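You operate a simulated robot arm through the tools that you are given. There is no shell and no other tool. Be economical: measure what you need, move in short steps, check, and stop when the job is done.

Carry out the task below with a simulated robot arm. There is one attempt and no reset: what you move stays moved.

JOB
Move the box from the rail shelf to the belt, release the emergency stop, reset and run it through.
Fine: the box goes ahead of the guide first; stop the belt when the counter shows 1.

The check looks at the end state, three seconds after you hand in, the way a careful person would. Anything else that was tipped, shoved, dropped, spilled or broken makes it a failure.

ROBOT AND FRAMES
A 7-joint arm with a two-finger parallel gripper, fixed in place. Base frame: the origin is at the foot of the arm, x ahead of it, y to its left, z up. Lengths are in m, angles in rad, forces in N, time in s.
With the tool pointing down near the work surface it reaches from about 0.3 to 0.7 m from the base axis. Its first joint turns from -1.152 to 1.152 rad. Payload 1.57 kg.
Tool frame: the origin (TCP) lies between the finger pads and is the grasp point; the fingertips stand 0.03 m ahead of it; z points along the fingers, y is the line along which they close. The gripper opens to 0.11 m. The fingers are 0.024 m wide and 0.012 m thick; the gripper's body (0.048 by 0.112 m) begins 0.078 m behind the TCP.
Orientation is told as [roll, pitch, yaw] about the base's x, y, z axes, in that order, counted from this pose: with the fingers straight down and closing along the base's y, the tool's x points along the base's -x, its y along +y and its z along -z.

CONTROLS
- The arm moves only by the tool apply_moves. Its argument "series" is a list that holds one entry, the list of rows, each a list of 7 numbers: the opening, from 0 (shut) to 1 (fully open), then the shift along the base's x, y, z in m, then the turn, a rotation vector about the base's x, y, z in rad. In form: [[[fingers, tx, ty, tz, rx, ry, rz], ...]]. A call has 1 to 10 rows; each row is the pose to reach, as a shift and turn from the pose commanded when the call began. A row lasts 0.2 s, in which the tool goes at most 0.05 m and 0.15 rad; a call with a longer step from one row to the next is refused whole, and so is a gripper value outside its range. A pose out of reach is approached as far as the arm can. The call stops where the force on the tool passes 40 N (or 10 N more than at its start, if that is more) or the arm is blocked; 0.2 s more then pass. Each finger travels about 0.108 m/s and halts on what it meets, pressing with about 43 N; the grip force reading is that of the motor and also rises with nothing between the fingers. The clock runs only during rows and for 0.2 s after the last one: add rows that repeat a pose to give the fingers time. The reply holds the time, the measured pose of the TCP, the force on the tool along the base axes, the opening and the grip force, in the units named above and with some noise.
- Cameras (640 x 400 px; columns grow to the right, rows downward): "scene" is fixed at [0.1684, -0.4078, 1.4016]; the picture's right is [0.67, -0.74, 0.00], its down [-0.58, -0.53, -0.62] and it looks along [0.46, 0.41, -0.79] (base axes); focal length 228 px, centre (320, 200). "wrist" rides on the gripper at [-0.036, 0, -0.08] in the tool frame; the picture's right is [0.00, -1.00, 0.00], its down [0.97, 0.00, -0.24] and it looks along [0.24, 0.00, 0.97] (tool axes); focal length 218 px, centre (320, 200). There is no depth. A picture from a camera that has moved, and an enlarged one, comes with that camera's place and axes in the base frame and with its lens. The place of the scene camera against the robot may be out by one fixed shift of up to 0.025 m in any direction.
- get_image(camera): a new picture of that camera. It takes no simulated time.
- inspect(camera, box): a new picture of the part [left, top, right, bottom] of that camera's present view, enlarged. It takes no simulated time.
- finish_job(): hands the job in; it is judged then, once.

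Go step by step. Nothing tells you positions but the pictures and the camera data: compare them with the known pose of the tool, close in by small moves and look again before you grip or let go. The budget is 120 turns and 84 pictures, counting those below and the enlarged ones. Unless the task says otherwise, let go and move clear before handing in, and close with one line.

The tools are called after ">>>" as a command line: name --argument value ..., lists and objects as JSON in quotes. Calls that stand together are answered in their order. apply_moves: Moves the arm, as the interface text tells. Its arguments: {"type":"object","properties":{"series":{"type":"array","items":{"type":"array","items":{"type":"array","items":{"type":"number"}}}}},"required":["series"]} The other tools are called the same way: get_image (camera) takes a picture; inspect (camera, box) takes an enlarged picture of a part of a camera's view; finish_job () hands the job in.

At the start:

```text
clock: 0.0
eef_pos: [0.3713, -0.0616, 1.1387]
orientation: [0.0, 0.001, 0.0]
ft_force: [-0.7, -0.7, 0.0]
grip_width: 0.1101
gripper_force: 0.1
```

scene: 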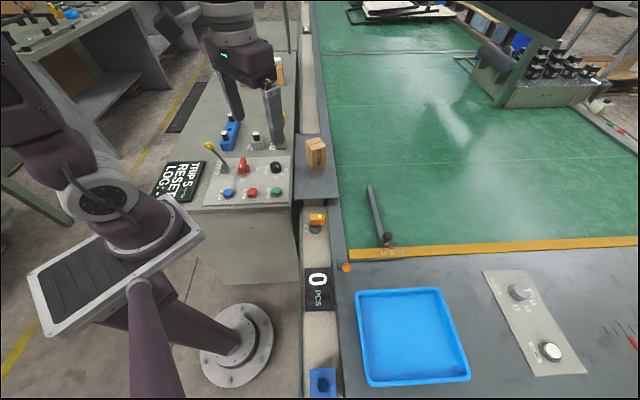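
wrist: 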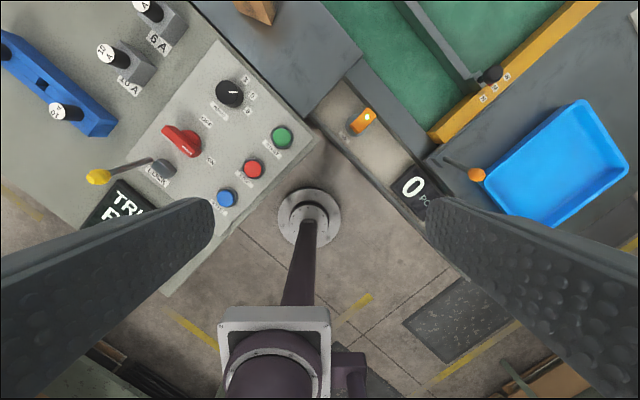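

I see a control panel (levers, buttons, knob), a shelf with a box, a green belt with a guide arm, a counter at 0 and a tray. I'll look closer before moving anything.

>>> inspect --camera "scene" --box '[150, 100, 310, 210]'

>>> inspect --camera "scene" --box '[280, 120, 480, 290]'

>>> inspect --camera "wrist" --box '[80, 40, 320, 220]'

>>> inspect --camera "scene" --box '[290, 200, 600, 400]'

```text
3.64 times, centred on (230, 155) of scene
camera zoom: at [0.1684, -0.4078, 1.4016], right [0.67, -0.74, 0.0], down [-0.58, -0.53, -0.62], along [0.46, 0.41, -0.79], focal length 828 px, centre (647, 364)
```

zoom: 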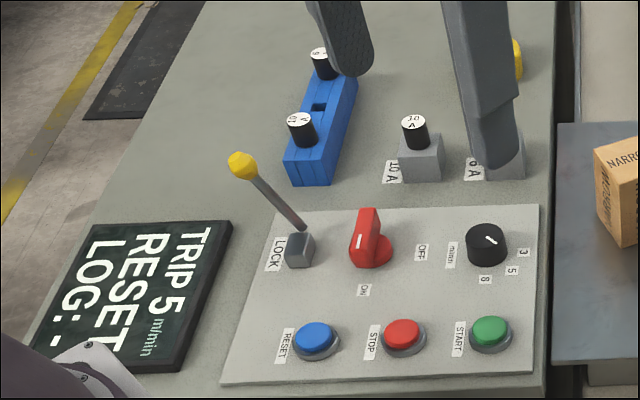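

```text
2.35 times, centred on (380, 205) of scene
camera zoom: at [0.1684, -0.4078, 1.4016], right [0.67, -0.74, 0.0], down [-0.58, -0.53, -0.62], along [0.46, 0.41, -0.79], focal length 536 px, centre (179, 188)
```

zoom: 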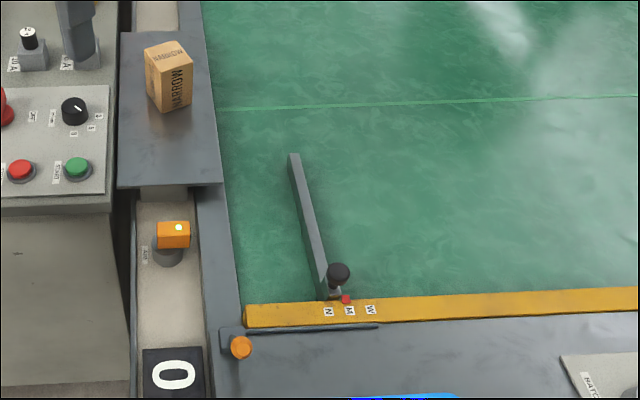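

```text
2.22 times, centred on (200, 130) of wrist
camera zoom: at [0.4071, -0.0604, 1.2208], right [0.0, -1.0, 0.0], down [-0.97, 0.0, 0.24], along [-0.24, 0.0, -0.97], focal length 485 px, centre (587, 356)
```

zoom: 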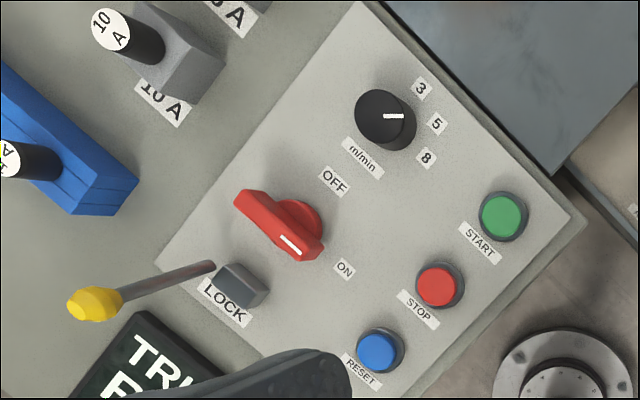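

```text
2.00 times, centred on (445, 300) of scene
camera zoom: at [0.1684, -0.4078, 1.4016], right [0.67, -0.74, 0.0], down [-0.58, -0.53, -0.62], along [0.46, 0.41, -0.79], focal length 455 px, centre (70, 0)
```

zoom: 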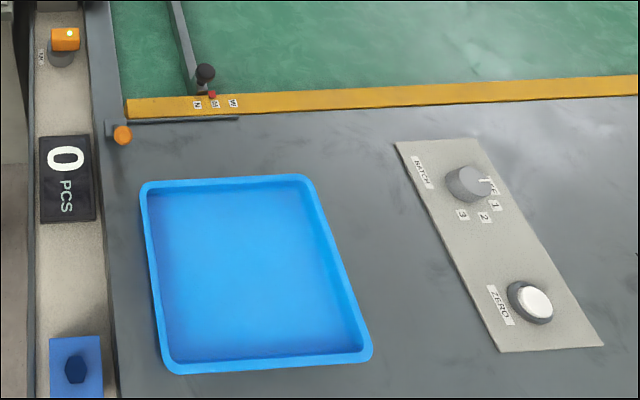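

I need to find the emergency stop; something yellow is hidden behind the finger. I zoom into the details.

>>> inspect --camera "scene" --box '[145, 155, 210, 205]'

>>> inspect --camera "scene" --box '[210, 50, 310, 150]'

>>> inspect --camera "scene" --box '[335, 175, 435, 275]'

>>> inspect --camera "wrist" --box '[320, 80, 540, 220]'

>>> inspect --camera "wrist" --box '[0, 0, 340, 120]'

```text
8.00 times, centred on (178, 180) of scene
camera zoom: at [0.1684, -0.4078, 1.4016], right [0.67, -0.74, 0.0], down [-0.58, -0.53, -0.62], along [0.46, 0.41, -0.79], focal length 1822 px, centre (1460, 360)
```

zoom: 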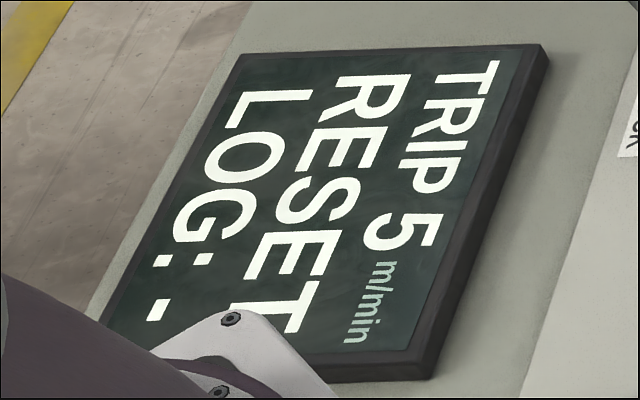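

```text
4.00 times, centred on (260, 100) of scene
camera zoom: at [0.1684, -0.4078, 1.4016], right [0.67, -0.74, 0.0], down [-0.58, -0.53, -0.62], along [0.46, 0.41, -0.79], focal length 911 px, centre (560, 600)
```

zoom: 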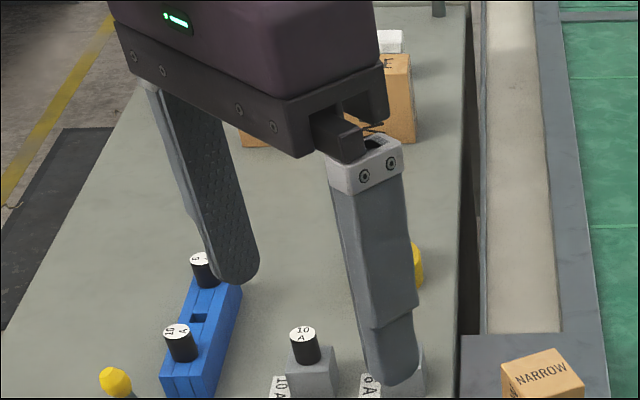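

```text
4.00 times, centred on (385, 225) of scene
camera zoom: at [0.1684, -0.4078, 1.4016], right [0.67, -0.74, 0.0], down [-0.58, -0.53, -0.62], along [0.46, 0.41, -0.79], focal length 911 px, centre (60, 100)
```

zoom: 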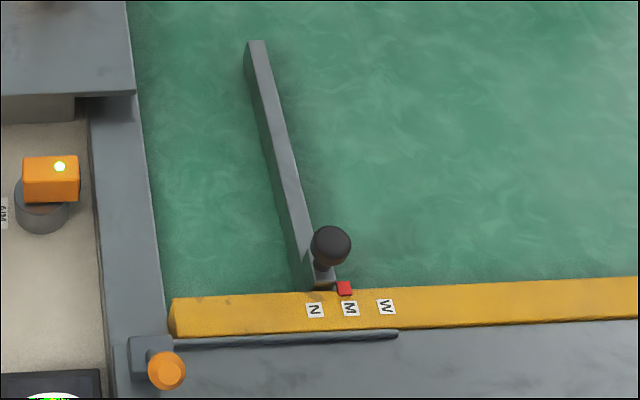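

```text
2.86 times, centred on (430, 150) of wrist
camera zoom: at [0.4071, -0.0604, 1.2208], right [0.0, -1.0, 0.0], down [-0.97, 0.0, 0.24], along [-0.24, 0.0, -0.97], focal length 624 px, centre (6, 343)
```

zoom: 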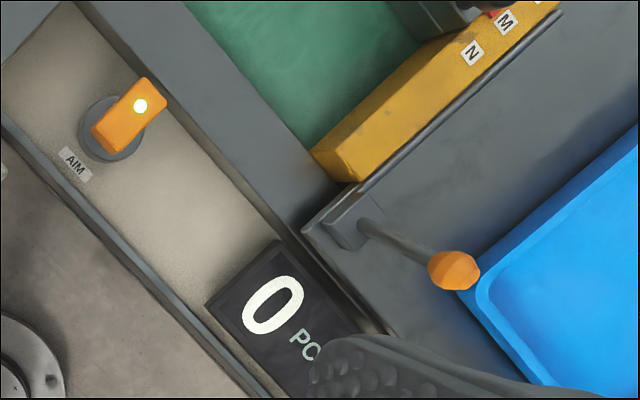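

```text
1.88 times, centred on (170, 60) of wrist
camera zoom: at [0.4071, -0.0604, 1.2208], right [0.0, -1.0, 0.0], down [-0.97, 0.0, 0.24], along [-0.24, 0.0, -0.97], focal length 411 px, centre (602, 464)
```

zoom: 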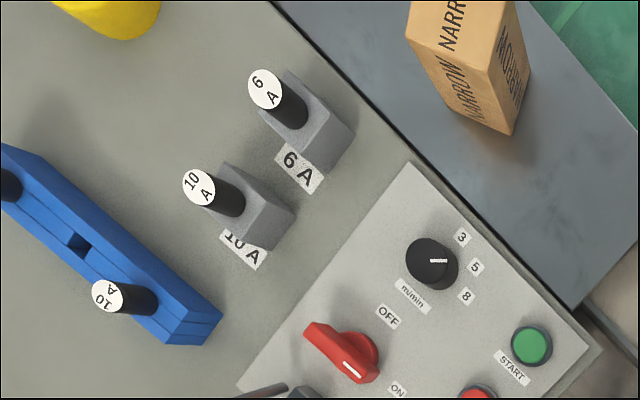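

The box is labelled NARROW, the guide has N/M/W stations and there is a yellow object farther out. I move the arm back-left and high to look at it.

>>> apply_moves --series '[[[1, 0.04, 0, 0.0, 0, 0, 0], [1, 0.08, 0.02, 0, 0, 0, 0], [1, 0.12, 0.04, 0, 0, 0, 0], [1, 0.16, 0.05, 0.0, 0, 0, 0]]]'

>>> get_image --camera "wrist"

>>> get_image --camera "scene"

```text
clock: 1.0
eef_pos: [0.5318, -0.011, 1.1416]
orientation: [0.0, 0.0, 0.0]
ft_force: [-0.3, -0.3, 0.4]
grip_width: 0.1101
gripper_force: 0.1
```

```text
72 pictures are left
camera wrist: at [0.5683, -0.0106, 1.2213], right [0.0, -1.0, 0.0], down [-0.97, 0.0, 0.24], along [-0.24, 0.0, -0.97], focal length 218 px, centre (320, 200)
```

wrist: 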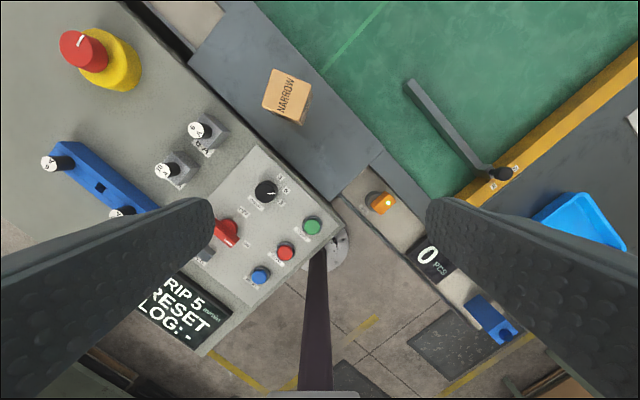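

```text
71 pictures are left
```

scene: 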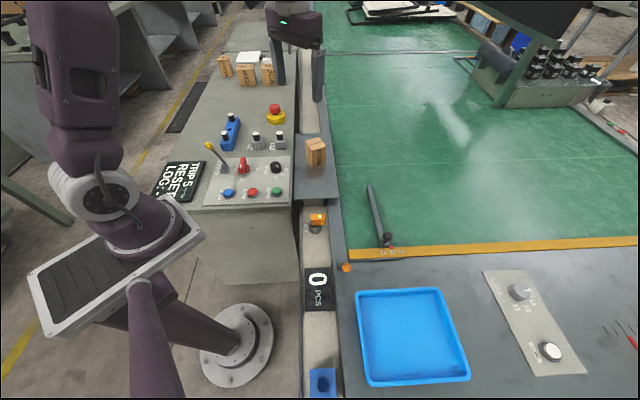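

The red mushroom with yellow base is the emergency stop, near (0.70, 0.32, 0.88). I zoom in on it, the box and the guide.

>>> inspect --camera "wrist" --box '[40, 10, 160, 110]'

>>> inspect --camera "wrist" --box '[240, 40, 560, 240]'

>>> inspect --camera "scene" --box '[200, 40, 360, 150]'

```text
4.00 times, centred on (100, 60) of wrist
camera zoom: at [0.5683, -0.0106, 1.2213], right [0.0, -1.0, 0.0], down [-0.97, 0.0, 0.24], along [-0.24, 0.0, -0.97], focal length 873 px, centre (1200, 760)
```

zoom: 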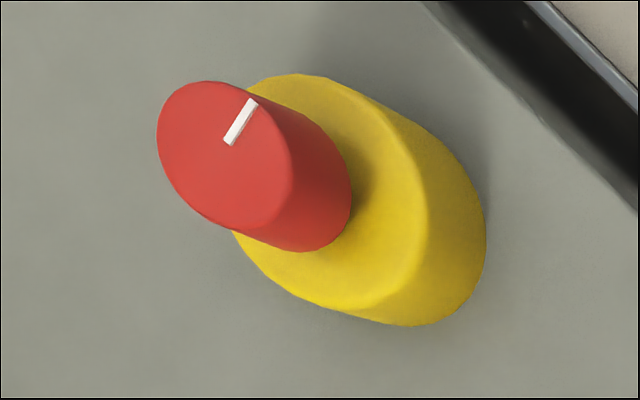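

```text
2.00 times, centred on (400, 140) of wrist
camera zoom: at [0.5683, -0.0106, 1.2213], right [0.0, -1.0, 0.0], down [-0.97, 0.0, 0.24], along [-0.24, 0.0, -0.97], focal length 436 px, centre (160, 320)
```

zoom: 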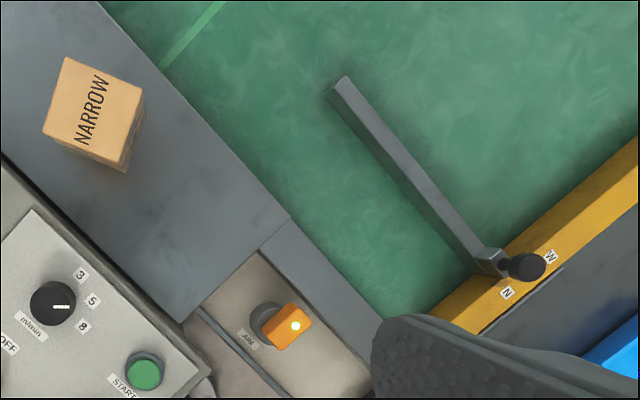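

```text
3.64 times, centred on (280, 95) of scene
camera zoom: at [0.1684, -0.4078, 1.4016], right [0.67, -0.74, 0.0], down [-0.58, -0.53, -0.62], along [0.46, 0.41, -0.79], focal length 828 px, centre (466, 582)
```

zoom: 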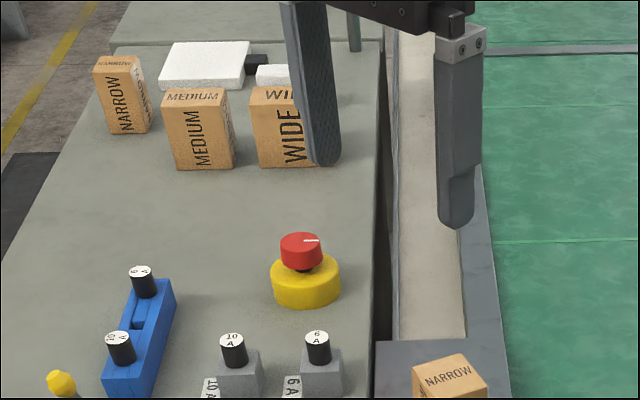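

The arm can see all labelled parts; the guide sits at about M with its lane along the rail. I move over the belt to look at the guide, gate lever and batch knob.

>>> apply_moves --series '[[[1, 0.0, -0.05, 0.0, 0, 0, 0], [1, -0.02, -0.095, 0, 0, 0, 0], [1, -0.04, -0.14, 0, 0, 0, 0], [1, -0.05, -0.185, 0.0, 0, 0, 0], [1, -0.05, -0.23, 0.0, 0, 0, 0]]]'

>>> get_image --camera "wrist"

>>> inspect --camera "wrist" --box '[200, 60, 440, 220]'

>>> inspect --camera "scene" --box '[480, 265, 580, 375]'

>>> inspect --camera "scene" --box '[200, 145, 300, 205]'

```text
clock: 2.2
eef_pos: [0.4813, -0.2396, 1.1393]
orientation: [0.001, 0.001, 0.002]
ft_force: [0.4, -0.4, -0.5]
grip_width: 0.1101
gripper_force: 0.0
```

```text
67 pictures are left
camera wrist: at [0.5169, -0.2399, 1.2203], right [0.0, -1.0, 0.0], down [-0.97, 0.0, 0.24], along [-0.24, 0.0, -0.97], focal length 218 px, centre (320, 200)
```

wrist: 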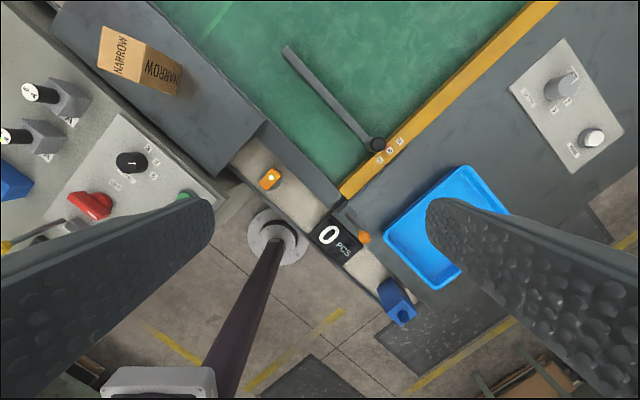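

```text
2.50 times, centred on (320, 140) of wrist
camera zoom: at [0.5169, -0.2399, 1.2203], right [0.0, -1.0, 0.0], down [-0.97, 0.0, 0.24], along [-0.24, 0.0, -0.97], focal length 546 px, centre (320, 350)
```

zoom: 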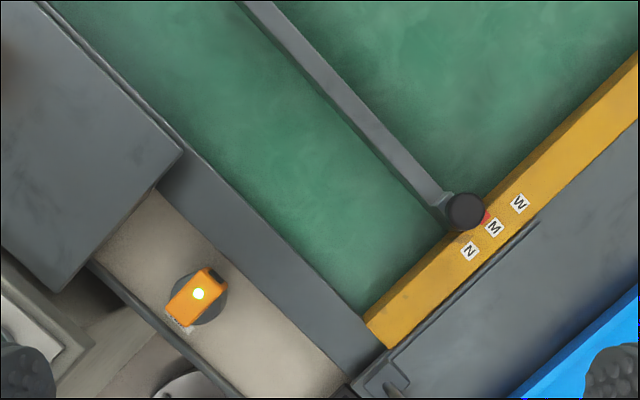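

```text
3.64 times, centred on (530, 320) of scene
camera zoom: at [0.1684, -0.4078, 1.4016], right [0.67, -0.74, 0.0], down [-0.58, -0.53, -0.62], along [0.46, 0.41, -0.79], focal length 828 px, centre (-444, -236)
```

zoom: 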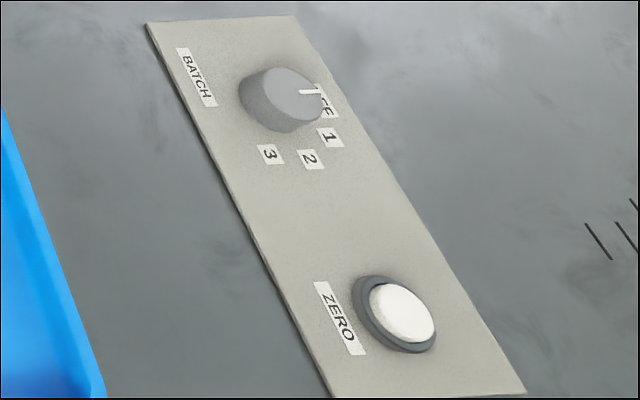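

```text
6.40 times, centred on (250, 175) of scene
camera zoom: at [0.1684, -0.4078, 1.4016], right [0.67, -0.74, 0.0], down [-0.58, -0.53, -0.62], along [0.46, 0.41, -0.79], focal length 1457 px, centre (768, 360)
```

zoom: 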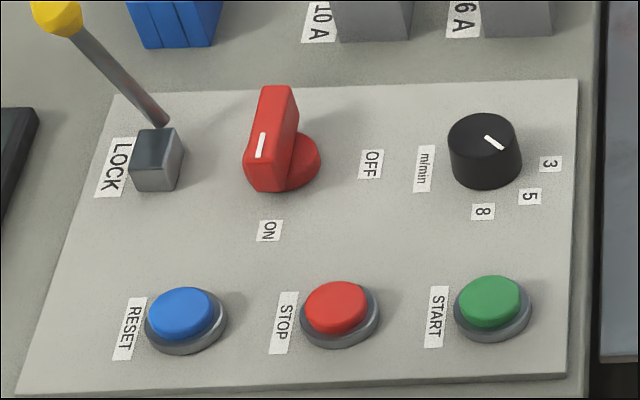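

Batch is FREE, speed 5 m/min, main switch ON, guide at M. I estimate the box top at (0.64, 0.036, 0.88), yawed about -23°. The lane lies at about 47° from x, and the box belongs near (0.68, -0.11) upstream of the guide tip. I hover over the box with the gripper turned.

>>> apply_moves --series '[[[1, 0.02, 0.034, -0.0, 0, 0, -0.05], [1, 0.04, 0.069, -0.02, 0, 0, -0.1], [1, 0.06, 0.103, -0.04, 0, 0, -0.15], [1, 0.08, 0.138, -0.06, 0, 0, -0.2], [1, 0.1, 0.172, -0.08, 0, 0, -0.25], [1, 0.12, 0.207, -0.1, 0, 0, -0.3], [1, 0.14, 0.24, -0.12, 0, 0, -0.35], [1, 0.159, 0.276, -0.139, 0, 0, -0.4]]]'

>>> get_image --camera "wrist"

>>> get_image --camera "scene"

```text
clock: 4.0
eef_pos: [0.6396, 0.0353, 1.0004]
orientation: [0.0, 0.001, -0.402]
ft_force: [0.1, -0.3, -0.2]
grip_width: 0.11
gripper_force: 0.1
```

```text
63 pictures are left
camera wrist: at [0.6729, 0.0222, 1.0811], right [-0.39, -0.92, 0.0], down [-0.89, 0.38, 0.24], along [-0.22, 0.09, -0.97], focal length 218 px, centre (320, 200)
```

wrist: 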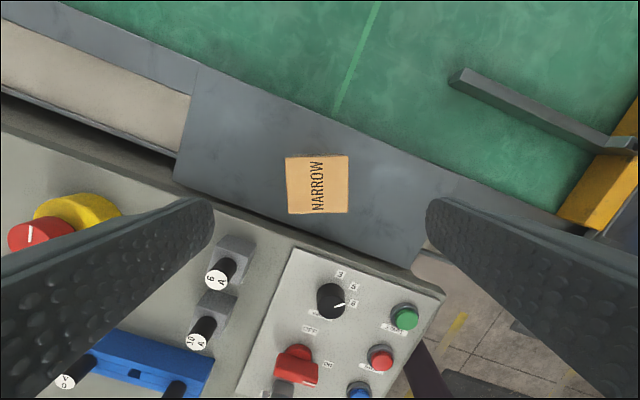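

```text
62 pictures are left
```

scene: 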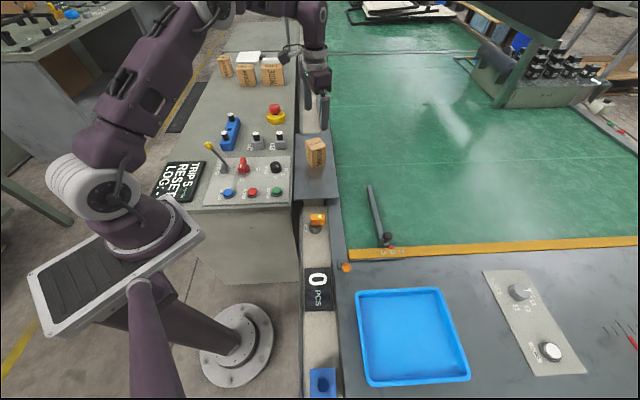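

The gripper is centred on the box and squarely aligned (box about 57 mm wide). I descend to z≈0.832 and grip.

>>> apply_moves --series '[[[1, 0, 0, -0.045, 0, 0, 0], [1, 0, 0, -0.09, 0, 0, 0], [1, 0, 0, -0.13, 0, 0, 0], [1, 0, 0, -0.168, 0, 0, 0], [1, 0, 0, -0.168, 0, 0, 0]]]'

>>> inspect --camera "scene" --box '[260, 80, 360, 200]'

```text
clock: 5.2
eef_pos: [0.6397, 0.0355, 0.8324]
orientation: [0.001, 0.0, -0.4]
ft_force: [-0.4, 0.7, 0.3]
grip_width: 0.1099
gripper_force: 0.0
```

```text
3.33 times, centred on (310, 140) of scene
camera zoom: at [0.1684, -0.4078, 1.4016], right [0.67, -0.74, 0.0], down [-0.58, -0.53, -0.62], along [0.46, 0.41, -0.79], focal length 759 px, centre (353, 400)
```

zoom: 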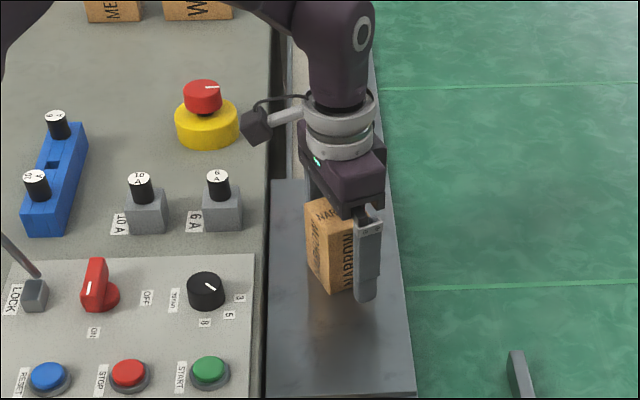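

The fingers straddle the box. I close on it.

>>> apply_moves --series '[[[0.4, 0, 0, 0, 0, 0, 0], [0.4, 0, 0, 0, 0, 0, 0], [0.4, 0, 0, 0, 0, 0, 0], [0.4, 0, 0, 0.03, 0, 0, 0], [0.4, 0, 0, 0.06, 0, 0, 0]]]'

>>> inspect --camera "scene" --box '[260, 80, 360, 200]'

```text
clock: 6.4
eef_pos: [0.6396, 0.0358, 0.893]
orientation: [0.0, 0.0, -0.401]
ft_force: [-0.1, -0.2, -1.5]
grip_width: 0.0599
gripper_force: 43.4
```

```text
3.33 times, centred on (310, 140) of scene
camera zoom: at [0.1684, -0.4078, 1.4016], right [0.67, -0.74, 0.0], down [-0.58, -0.53, -0.62], along [0.46, 0.41, -0.79], focal length 759 px, centre (353, 400)
```

zoom: 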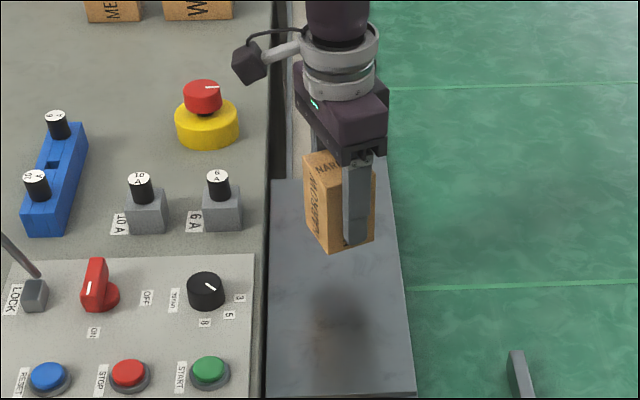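

The box is held (60 mm wide). I carry it over the belt to (0.677, -0.107) and turn to lane yaw -0.75.

>>> apply_moves --series '[[[0.4, 0.009, -0.035, 0, 0, 0, -0.09], [0.4, 0.018, -0.07, 0, 0, 0, -0.18], [0.4, 0.028, -0.107, 0, 0, 0, -0.27], [0.4, 0.037, -0.143, 0, 0, 0, -0.35], [0.4, 0.037, -0.143, 0, 0, 0, -0.35]]]'

>>> get_image --camera "wrist"

>>> inspect --camera "scene" --box '[290, 90, 450, 260]'

```text
clock: 7.6
eef_pos: [0.6755, -0.1081, 0.8948]
orientation: [0.0, 0.0, -0.751]
ft_force: [-0.7, 0.1, -2.2]
grip_width: 0.0596
gripper_force: 43.3
```

```text
59 pictures are left
camera wrist: at [0.7027, -0.1328, 0.9748], right [-0.68, -0.73, 0.0], down [-0.71, 0.66, 0.24], along [-0.18, 0.16, -0.97], focal length 218 px, centre (320, 200)
```

wrist: 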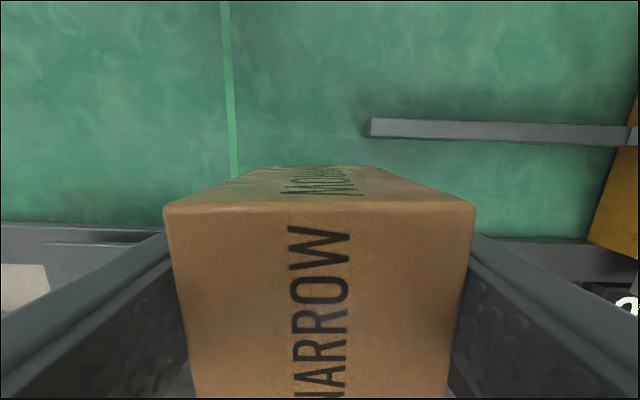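

```text
2.35 times, centred on (370, 175) of scene
camera zoom: at [0.1684, -0.4079, 1.4016], right [0.67, -0.74, 0.0], down [-0.58, -0.53, -0.62], along [0.46, 0.41, -0.79], focal length 536 px, centre (202, 259)
```

zoom: 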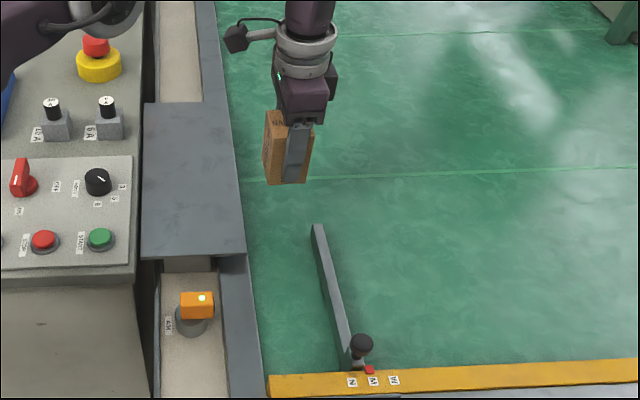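

The box is aligned with the lane, about 13 mm upstream of the guide tip. I lower it.

>>> apply_moves --series '[[[0.4, 0, 0, -0.04, 0, 0, 0], [0.4, 0, 0, -0.075, 0, 0, 0], [0.4, 0, 0, -0.085, 0, 0, 0]]]'

>>> inspect --camera "scene" --box '[290, 90, 450, 260]'

```text
clock: 8.4
eef_pos: [0.676, -0.1091, 0.8079]
orientation: [-0.001, 0.001, -0.751]
ft_force: [0.2, 0.1, -2.1]
grip_width: 0.0596
gripper_force: 42.4
```

```text
2.35 times, centred on (370, 175) of scene
camera zoom: at [0.1684, -0.4078, 1.4016], right [0.67, -0.74, 0.0], down [-0.58, -0.53, -0.62], along [0.46, 0.41, -0.79], focal length 536 px, centre (202, 259)
```

zoom: 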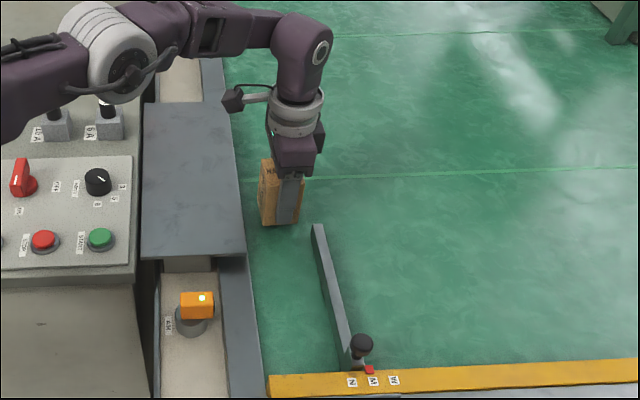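

No contact yet; I continue in small steps watching the force.

>>> apply_moves --series '[[[0.4, 0, 0, -0.004, 0, 0, 0], [0.4, 0, 0, -0.008, 0, 0, 0], [0.4, 0, 0, -0.011, 0, 0, 0]]]'

```text
clock: 9.2
eef_pos: [0.6766, -0.1073, 0.7966]
orientation: [0.0, -0.001, -0.751]
ft_force: [-0.1, -0.8, -1.5]
grip_width: 0.0599
gripper_force: 42.9
```

Still no contact; a little lower.

>>> apply_moves --series '[[[0.4, 0, 0, -0.003, 0, 0, 0], [0.4, 0, 0, -0.006, 0, 0, 0], [0.4, 0, 0, -0.009, 0, 0, 0]]]'

>>> inspect --camera "scene" --box '[320, 110, 400, 200]'

```text
clock: 10.0
eef_pos: [0.6774, -0.1081, 0.7931]
orientation: [0.001, -0.003, -0.749]
ft_force: [1.6, 0.4, 5.3]
grip_width: 0.0596
gripper_force: 42.7
stopped in row 3: the force on the tool passed its limit (the readings are from after the stop); the commanded pose is now the measured one
```

```text
4.44 times, centred on (360, 155) of scene
camera zoom: at [0.1683, -0.4078, 1.4017], right [0.67, -0.74, 0.0], down [-0.58, -0.53, -0.62], along [0.46, 0.41, -0.79], focal length 1012 px, centre (142, 400)
```

zoom: 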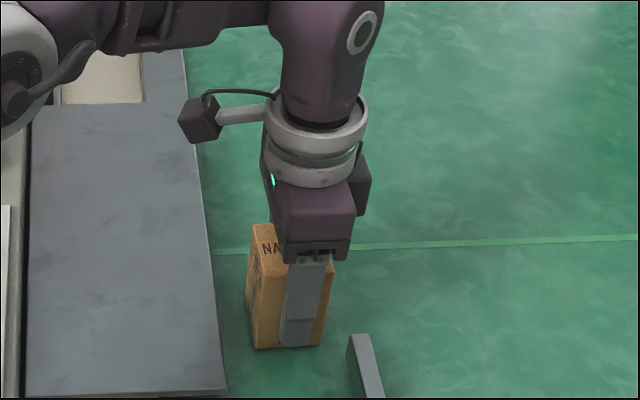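

The box touches the belt. I open the fingers and rise straight up.

>>> apply_moves --series '[[[0.8, 0, 0, 0, 0, 0, 0], [0.8, 0, 0, 0, 0, 0, 0], [0.8, 0, 0, 0.02, 0, 0, 0], [0.8, 0, 0, 0.06, 0, 0, 0], [0.8, 0, 0, 0.11, 0, 0, 0], [0.8, 0, 0, 0.16, 0, 0, 0], [0.8, 0, 0, 0.2, 0, 0, 0]]]'

>>> get_image --camera "wrist"

>>> inspect --camera "scene" --box '[290, 90, 450, 260]'

```text
clock: 11.6
eef_pos: [0.6767, -0.1076, 0.9935]
orientation: [0.0, -0.003, -0.749]
ft_force: [0.0, -0.3, 0.1]
grip_width: 0.0881
gripper_force: 0.1
```

```text
55 pictures are left
camera wrist: at [0.7033, -0.1312, 1.0746], right [-0.68, -0.73, 0.0], down [-0.71, 0.66, 0.24], along [-0.17, 0.16, -0.97], focal length 218 px, centre (320, 200)
```

wrist: 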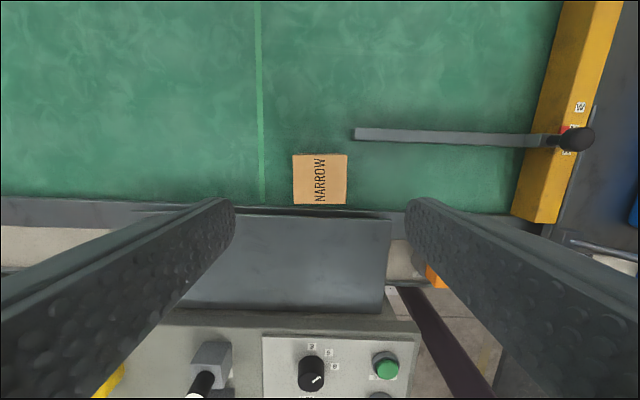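

```text
2.35 times, centred on (370, 175) of scene
camera zoom: at [0.1684, -0.4078, 1.4016], right [0.67, -0.74, 0.0], down [-0.58, -0.53, -0.62], along [0.46, 0.41, -0.79], focal length 536 px, centre (202, 259)
```

zoom: 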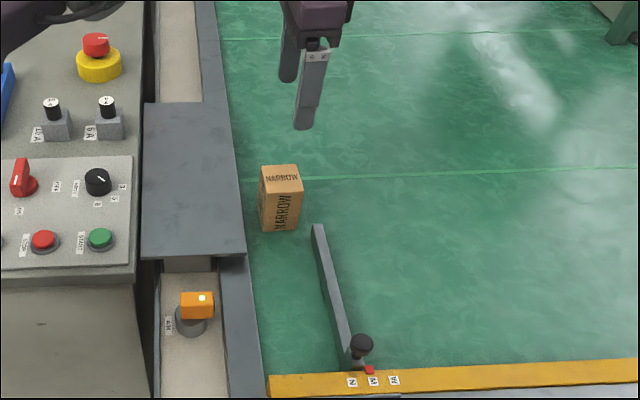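

The box is placed upstream of the guide, aligned with the lane. Next I go toward the emergency stop for a closer view.

>>> apply_moves --series '[[[0.8, -0.007, 0.045, 0.02, 0, 0, 0.09], [0.8, -0.014, 0.09, 0.03, 0, 0, 0.18], [0.8, -0.021, 0.135, 0.04, 0, 0, 0.27], [0.8, -0.028, 0.18, 0.05, 0, 0, 0.36], [0.8, -0.035, 0.225, 0.06, 0, 0, 0.45], [0.8, -0.042, 0.27, 0.06, 0, 0, 0.54], [0.8, -0.05, 0.315, 0.06, 0, 0, 0.63], [0.8, -0.057, 0.36, 0.06, 0, 0, 0.75]]]'

>>> get_image --camera "wrist"

```text
clock: 13.4
eef_pos: [0.617, 0.2385, 1.047]
orientation: [-0.023, 0.018, -0.014]
ft_force: [0.4, 0.1, 0.0]
grip_width: 0.0879
gripper_force: 0.1
out of reach, approached as far as the arm can: row 8
```

```text
53 pictures are left
camera wrist: at [0.6545, 0.2397, 1.1265], right [-0.02, -1.0, 0.02], down [-0.97, 0.02, 0.26], along [-0.26, -0.02, -0.97], focal length 218 px, centre (320, 200)
```

wrist: 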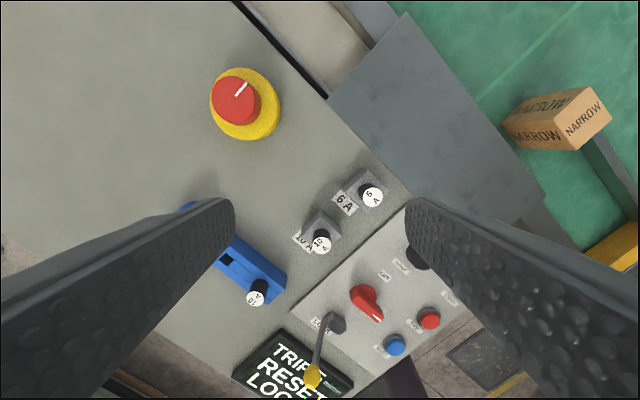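

The stop's red cap top is at about (0.698, 0.320, 0.883), slightly far for a vertical tool. I approach with the tool tilted about 20° outward and the closing line tangential.

>>> apply_moves --series '[[[0.8, 0.01, 0.013, -0.013, 0.0149, -0.0689, 0.0851], [0.8, 0.02, 0.027, -0.026, 0.0299, -0.1378, 0.1702], [0.8, 0.03, 0.04, -0.039, 0.0448, -0.2067, 0.2553], [0.8, 0.04, 0.054, -0.052, 0.0598, -0.2756, 0.3404], [0.8, 0.05, 0.067, -0.065, 0.0747, -0.3445, 0.4255], [0.8, 0.05, 0.067, -0.065, 0.0747, -0.3445, 0.4255]]]'

>>> get_image --camera "wrist"

```text
clock: 14.8
eef_pos: [0.6658, 0.3065, 0.9812]
orientation: [-0.001, -0.353, 0.433]
ft_force: [0.0, -0.5, -0.1]
grip_width: 0.0879
gripper_force: 0.1
```

```text
52 pictures are left
camera wrist: at [0.6724, 0.3106, 1.0698], right [0.42, -0.91, 0.0], down [-0.9, -0.42, -0.11], along [0.1, 0.05, -0.99], focal length 218 px, centre (320, 200)
```

wrist: 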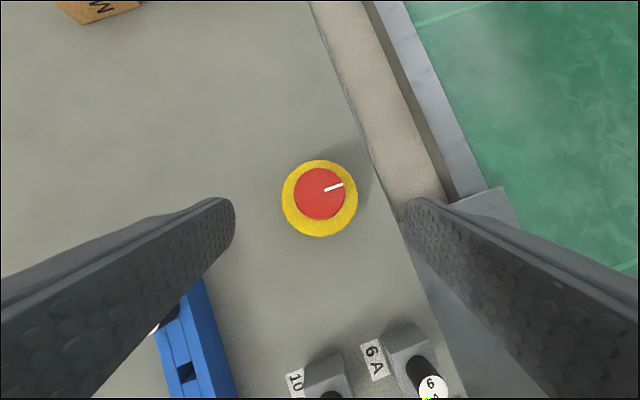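

The cap centre is at (0.696, 0.322), diameter about 44 mm. I advance along the tool axis until the fingers straddle the cap.

>>> apply_moves --series '[[[0.8, 0.008, 0.004, -0.03, 0, 0, 0], [0.8, 0.016, 0.008, -0.06, 0, 0, 0], [0.8, 0.021, 0.011, -0.08, 0, 0, 0], [0.8, 0.025, 0.013, -0.093, 0, 0, 0]]]'

>>> get_image --camera "wrist"

>>> inspect --camera "scene" --box '[225, 60, 325, 150]'

```text
clock: 15.8
eef_pos: [0.6927, 0.3219, 0.8874]
orientation: [-0.002, -0.353, 0.431]
ft_force: [-0.1, 0.1, -0.6]
grip_width: 0.0877
gripper_force: 0.2
```

```text
51 pictures are left
camera wrist: at [0.6982, 0.3239, 0.9763], right [0.42, -0.91, 0.0], down [-0.9, -0.42, -0.11], along [0.1, 0.04, -0.99], focal length 218 px, centre (320, 200)
```

wrist: 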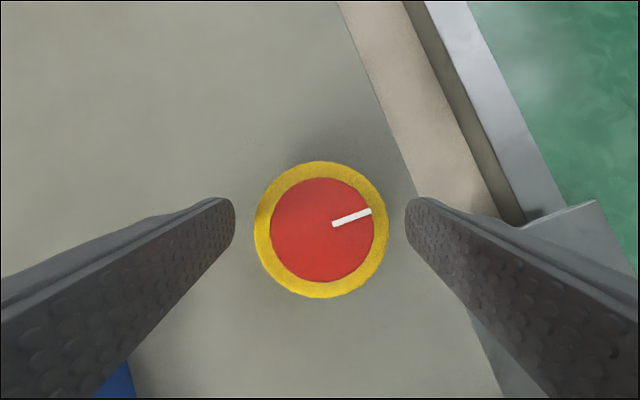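

```text
4.44 times, centred on (275, 105) of scene
camera zoom: at [0.1684, -0.4078, 1.4016], right [0.67, -0.74, 0.0], down [-0.58, -0.53, -0.62], along [0.46, 0.41, -0.79], focal length 1012 px, centre (520, 622)
```

zoom: 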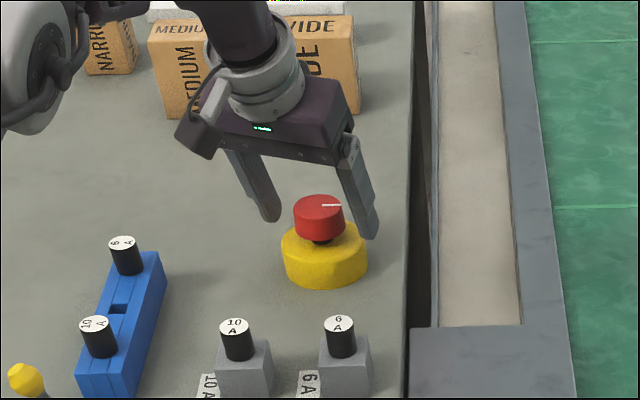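

The cap is well centred between the fingers. I close gently on it.

>>> apply_moves --series '[[[0.3, 0, 0, 0, 0, 0, 0], [0.3, 0, 0, 0, 0, 0, 0], [0.3, 0, 0, 0, 0, 0, 0]]]'

>>> inspect --camera "wrist" --box '[220, 130, 420, 330]'

```text
clock: 16.6
eef_pos: [0.6931, 0.32, 0.8875]
orientation: [-0.002, -0.352, 0.432]
ft_force: [4.2, -5.7, -1.7]
grip_width: 0.0467
gripper_force: 45.1
```

```text
2.00 times, centred on (320, 230) of wrist
camera zoom: at [0.6984, 0.3232, 0.9763], right [0.42, -0.91, 0.0], down [-0.9, -0.41, -0.11], along [0.1, 0.04, -0.99], focal length 436 px, centre (320, 140)
```

zoom: 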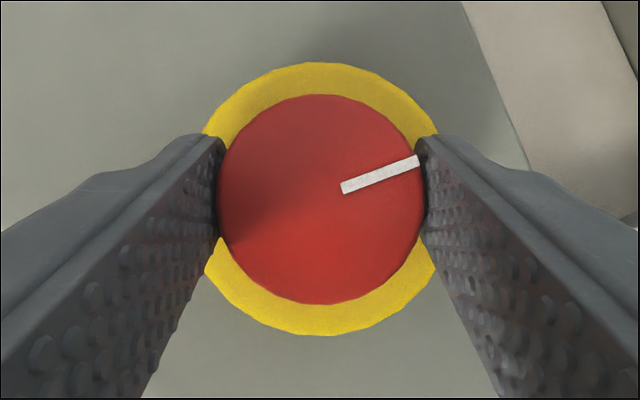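

The grip holds the cap. I twist clockwise (from above) a bit and check the mark.

>>> apply_moves --series '[[[0.3, 0, 0, 0, 0, 0, -0.1], [0.3, 0, 0, 0, 0, 0, -0.2], [0.3, 0, 0, 0, 0, 0, -0.3], [0.3, 0, 0, 0, 0, 0, -0.4]]]'

>>> inspect --camera "wrist" --box '[220, 130, 420, 330]'

>>> get_image --camera "scene"

```text
clock: 17.6
eef_pos: [0.6918, 0.3207, 0.8865]
orientation: [-0.003, -0.355, 0.062]
ft_force: [31.5, 7.5, 6.9]
grip_width: 0.0466
gripper_force: 45.3
out of reach, approached as far as the arm can: row 4
```

```text
2.00 times, centred on (320, 230) of wrist
camera zoom: at [0.6983, 0.3226, 0.9757], right [0.06, -1.0, 0.0], down [-0.99, -0.06, -0.11], along [0.11, 0.0, -0.99], focal length 436 px, centre (320, 140)
```

zoom: 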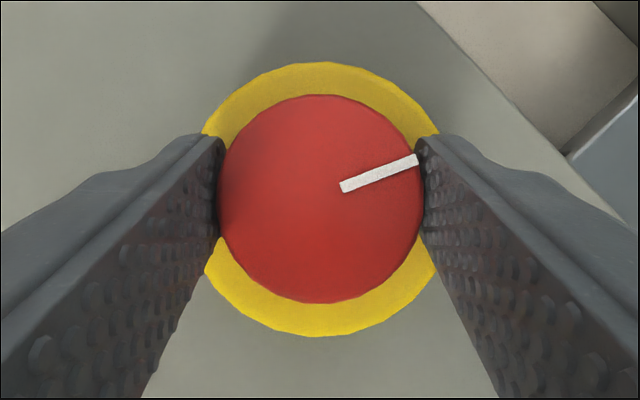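

```text
47 pictures are left
```

scene: 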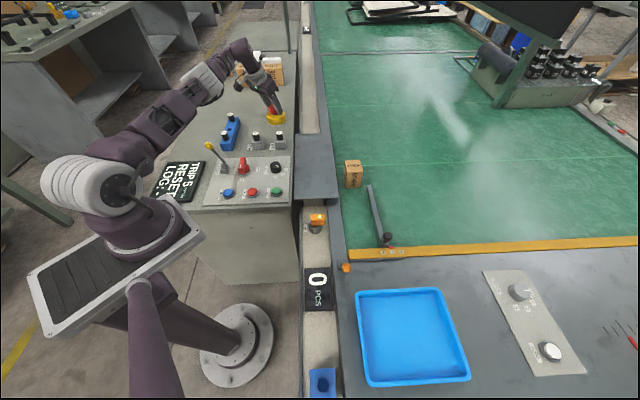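

The cap turned with the gripper by about 0.37 rad but the arm ran to its reach limit. I release to see whether the cap stays and whether the trip changed.

>>> apply_moves --series '[[[0.8, 0, 0, 0, 0, 0, 0], [0.8, 0, 0, 0, 0, 0, 0]]]'

>>> inspect --camera "wrist" --box '[220, 130, 420, 330]'

```text
clock: 18.2
eef_pos: [0.6889, 0.322, 0.885]
orientation: [-0.004, -0.345, 0.065]
ft_force: [-0.3, 0.2, -0.3]
grip_width: 0.0881
gripper_force: 0.0
```

```text
2.00 times, centred on (320, 230) of wrist
camera zoom: at [0.6957, 0.3234, 0.9731], right [0.06, -1.0, 0.0], down [-0.99, -0.06, -0.1], along [0.1, 0.0, -0.99], focal length 436 px, centre (320, 140)
```

zoom: 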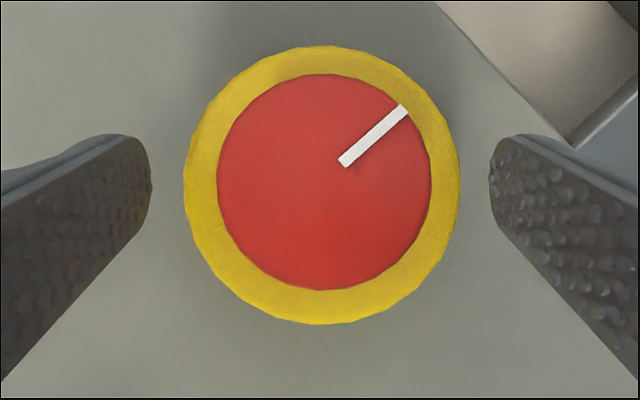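

The cap sprang back: it needs a larger twist in one go. I back off and re-approach with more tilt and a start yaw of 0.95 to gain range.

>>> apply_moves --series '[[[0.8, -0.013, -0.001, 0.037, 0, 0, 0], [0.8, -0.027, -0.002, 0.075, 0, 0, 0], [0.8, -0.026, -0.008, 0.074, 0.0147, -0.0265, 0.126], [0.8, -0.025, -0.013, 0.073, 0.0295, -0.0529, 0.2519], [0.8, -0.025, -0.019, 0.072, 0.0442, -0.0794, 0.3779], [0.8, -0.024, -0.025, 0.071, 0.0589, -0.1059, 0.5038], [0.8, -0.023, -0.03, 0.07, 0.0736, -0.1324, 0.6298], [0.8, -0.022, -0.036, 0.07, 0.0884, -0.1588, 0.7557], [0.8, -0.022, -0.041, 0.069, 0.1031, -0.1853, 0.8817], [0.8, -0.022, -0.041, 0.069, 0.1031, -0.1853, 0.8817]]]'

>>> get_image --camera "wrist"

```text
clock: 20.4
eef_pos: [0.6669, 0.2808, 0.9546]
orientation: [0.006, -0.557, 0.914]
ft_force: [-0.1, -0.3, 0.3]
grip_width: 0.088
gripper_force: 0.0
```

```text
45 pictures are left
camera wrist: at [0.66, 0.2721, 1.0419], right [0.79, -0.61, -0.01], down [-0.58, -0.75, -0.31], along [0.18, 0.25, -0.95], focal length 218 px, centre (320, 200)
```

wrist: 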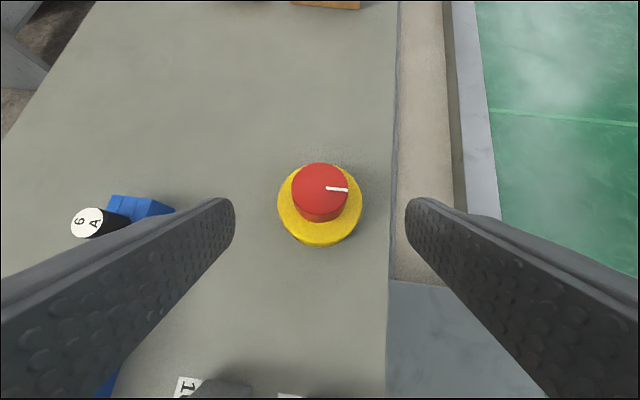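

Reached and centred. I advance and close in one call.

>>> apply_moves --series '[[[0.8, 0.008, 0.011, -0.023, 0, 0, 0], [0.8, 0.016, 0.023, -0.046, 0, 0, 0], [0.8, 0.024, 0.034, -0.068, 0, 0, 0], [0.8, 0.024, 0.034, -0.068, 0, 0, 0], [0.3, 0.024, 0.034, -0.068, 0, 0, 0], [0.3, 0.024, 0.034, -0.068, 0, 0, 0], [0.3, 0.024, 0.034, -0.068, 0, 0, 0]]]'

>>> inspect --camera "wrist" --box '[220, 130, 420, 330]'

```text
clock: 22.0
eef_pos: [0.6907, 0.3155, 0.886]
orientation: [0.006, -0.558, 0.913]
ft_force: [5.4, -1.3, -2.6]
grip_width: 0.0462
gripper_force: 44.8
```

```text
2.00 times, centred on (320, 230) of wrist
camera zoom: at [0.685, 0.3058, 0.9732], right [0.79, -0.61, -0.01], down [-0.58, -0.75, -0.31], along [0.18, 0.25, -0.95], focal length 436 px, centre (320, 140)
```

zoom: 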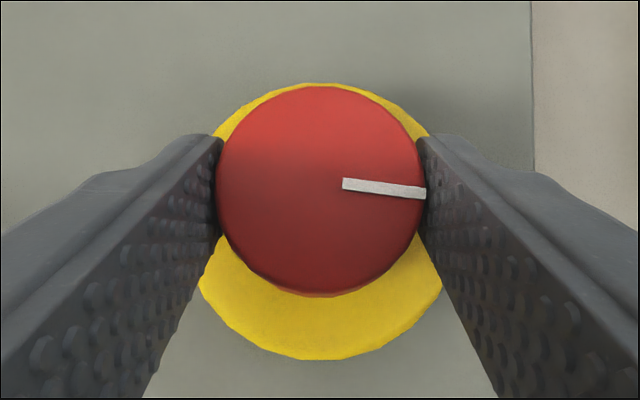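

Gripped. I twist clockwise about the cap's axis by 0.8 rad.

>>> apply_moves --series '[[[0.3, -0.0007, 0.0007, 0, 0, 0, -0.12], [0.3, -0.0013, 0.0015, 0, 0, 0, -0.24], [0.3, -0.0018, 0.0023, 0, 0, 0, -0.36], [0.3, -0.0023, 0.0032, 0, 0, 0, -0.48], [0.3, -0.0027, 0.0041, 0, 0, 0, -0.6], [0.3, -0.003, 0.005, 0, 0, 0, -0.72], [0.3, -0.003, 0.0056, 0, 0, 0, -0.8]]]'

>>> inspect --camera "wrist" --box '[220, 130, 420, 330]'

>>> inspect --camera "scene" --box '[140, 80, 340, 210]'

```text
clock: 23.6
eef_pos: [0.6883, 0.3204, 0.8875]
orientation: [0.006, -0.559, 0.109]
ft_force: [7.8, -6.8, 3.9]
grip_width: 0.0461
gripper_force: 45.5
```

```text
2.00 times, centred on (320, 230) of wrist
camera zoom: at [0.6768, 0.3193, 0.9746], right [0.11, -0.99, -0.01], down [-0.94, -0.11, -0.31], along [0.31, 0.04, -0.95], focal length 436 px, centre (320, 140)
```

zoom: 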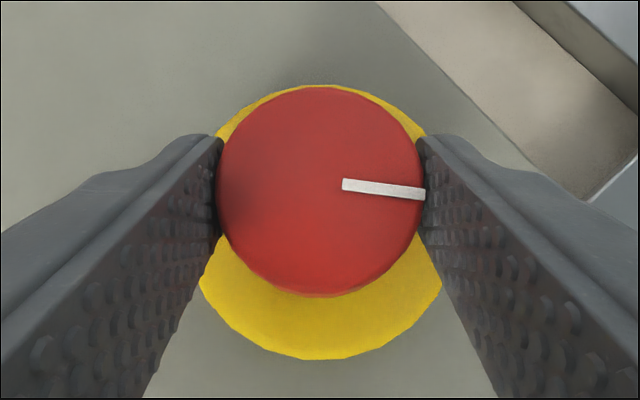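

```text
3.08 times, centred on (240, 145) of scene
camera zoom: at [0.1685, -0.408, 1.4016], right [0.67, -0.74, 0.0], down [-0.58, -0.53, -0.62], along [0.46, 0.41, -0.79], focal length 701 px, centre (566, 369)
```

zoom: 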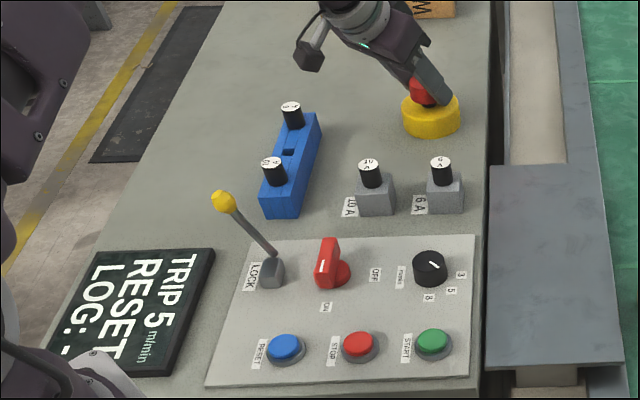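

It turned 0.8 rad with moderate force. I open and check whether the cap popped up or sprang back.

>>> apply_moves --series '[[[0.8, 0, 0, 0, 0, 0, 0], [0.8, 0, 0, 0, 0, 0, 0], [0.8, -0.017, -0.002, 0.026, 0, 0, 0], [0.8, -0.035, -0.004, 0.055, 0, 0, 0], [0.8, -0.045, -0.005, 0.075, 0, 0, 0]]]'

>>> inspect --camera "wrist" --box '[220, 100, 420, 300]'

>>> inspect --camera "scene" --box '[225, 60, 325, 150]'

```text
clock: 24.8
eef_pos: [0.6433, 0.315, 0.9629]
orientation: [0.008, -0.557, 0.111]
ft_force: [0.1, 0.7, 0.1]
grip_width: 0.0879
gripper_force: 0.1
```

```text
2.00 times, centred on (320, 200) of wrist
camera zoom: at [0.6312, 0.3145, 1.0498], right [0.12, -0.99, -0.01], down [-0.94, -0.11, -0.31], along [0.31, 0.04, -0.95], focal length 436 px, centre (320, 200)
```

zoom: 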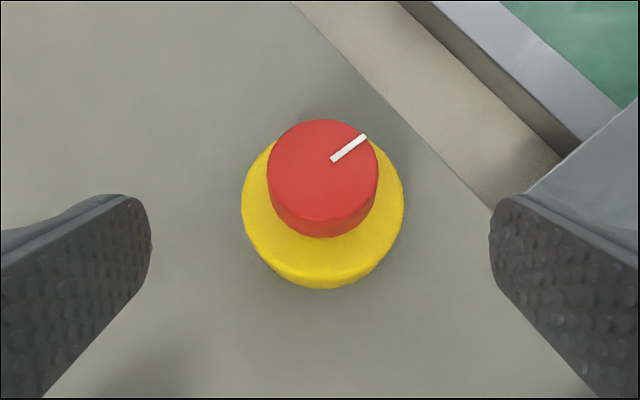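

```text
4.44 times, centred on (275, 105) of scene
camera zoom: at [0.1684, -0.4078, 1.4016], right [0.67, -0.74, 0.0], down [-0.58, -0.53, -0.62], along [0.46, 0.41, -0.79], focal length 1012 px, centre (520, 622)
```

zoom: 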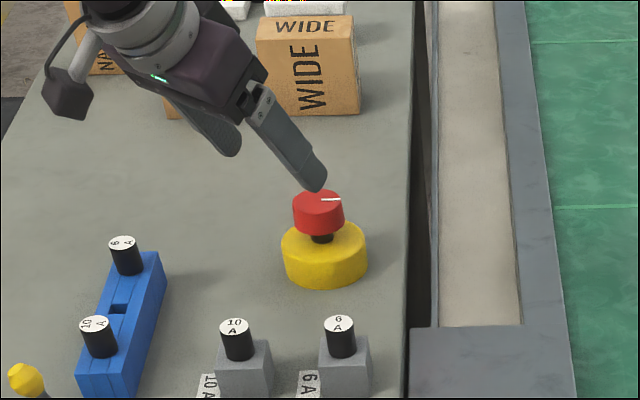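

The cap now sits about 1 cm higher with more neck visible, so the stop is released. Next is the RESET button, estimated at (0.317, 0.109, 0.836). I go above it with the fingers shut.

>>> apply_moves --series '[[[0.4, -0.02, -0.01, 0.04, -0.003, 0.06, -0.012], [0.0, -0.055, -0.03, 0.06, -0.007, 0.13, -0.025], [0.0, -0.095, -0.055, 0.06, -0.011, 0.2, -0.04], [0.0, -0.135, -0.082, 0.06, -0.016, 0.28, -0.055], [0.0, -0.175, -0.108, 0.06, -0.021, 0.37, -0.072], [0.0, -0.215, -0.134, 0.06, -0.025, 0.46, -0.09], [0.0, -0.255, -0.16, 0.055, -0.031, 0.5566, -0.1083], [0.0, -0.29, -0.183, 0.045, -0.031, 0.5566, -0.1083], [0.0, -0.326, -0.206, 0.04, -0.031, 0.5566, -0.1083]]]'

>>> get_image --camera "wrist"

>>> get_image --camera "scene"

```text
clock: 26.8
eef_pos: [0.3158, 0.1084, 1.002]
orientation: [0.01, -0.001, 0.001]
ft_force: [0.1, 0.9, -0.6]
grip_width: 0.0
gripper_force: 21.1
```

```text
39 pictures are left
camera wrist: at [0.353, 0.1098, 1.0829], right [0.0, -1.0, -0.01], down [-0.97, 0.0, 0.24], along [-0.24, 0.01, -0.97], focal length 218 px, centre (320, 200)
```

wrist: 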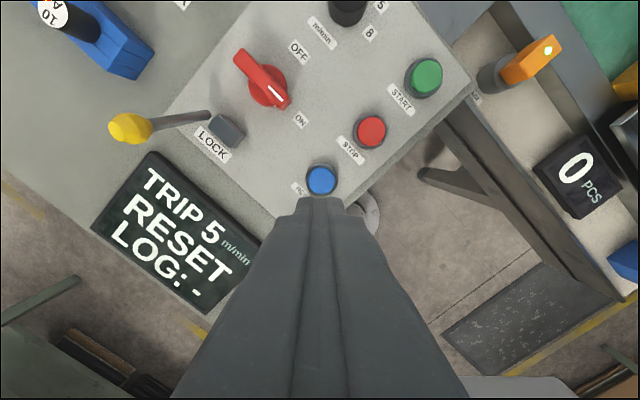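

```text
38 pictures are left
```

scene: 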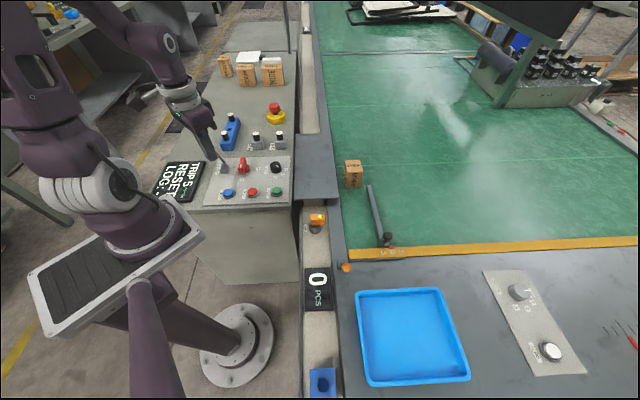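

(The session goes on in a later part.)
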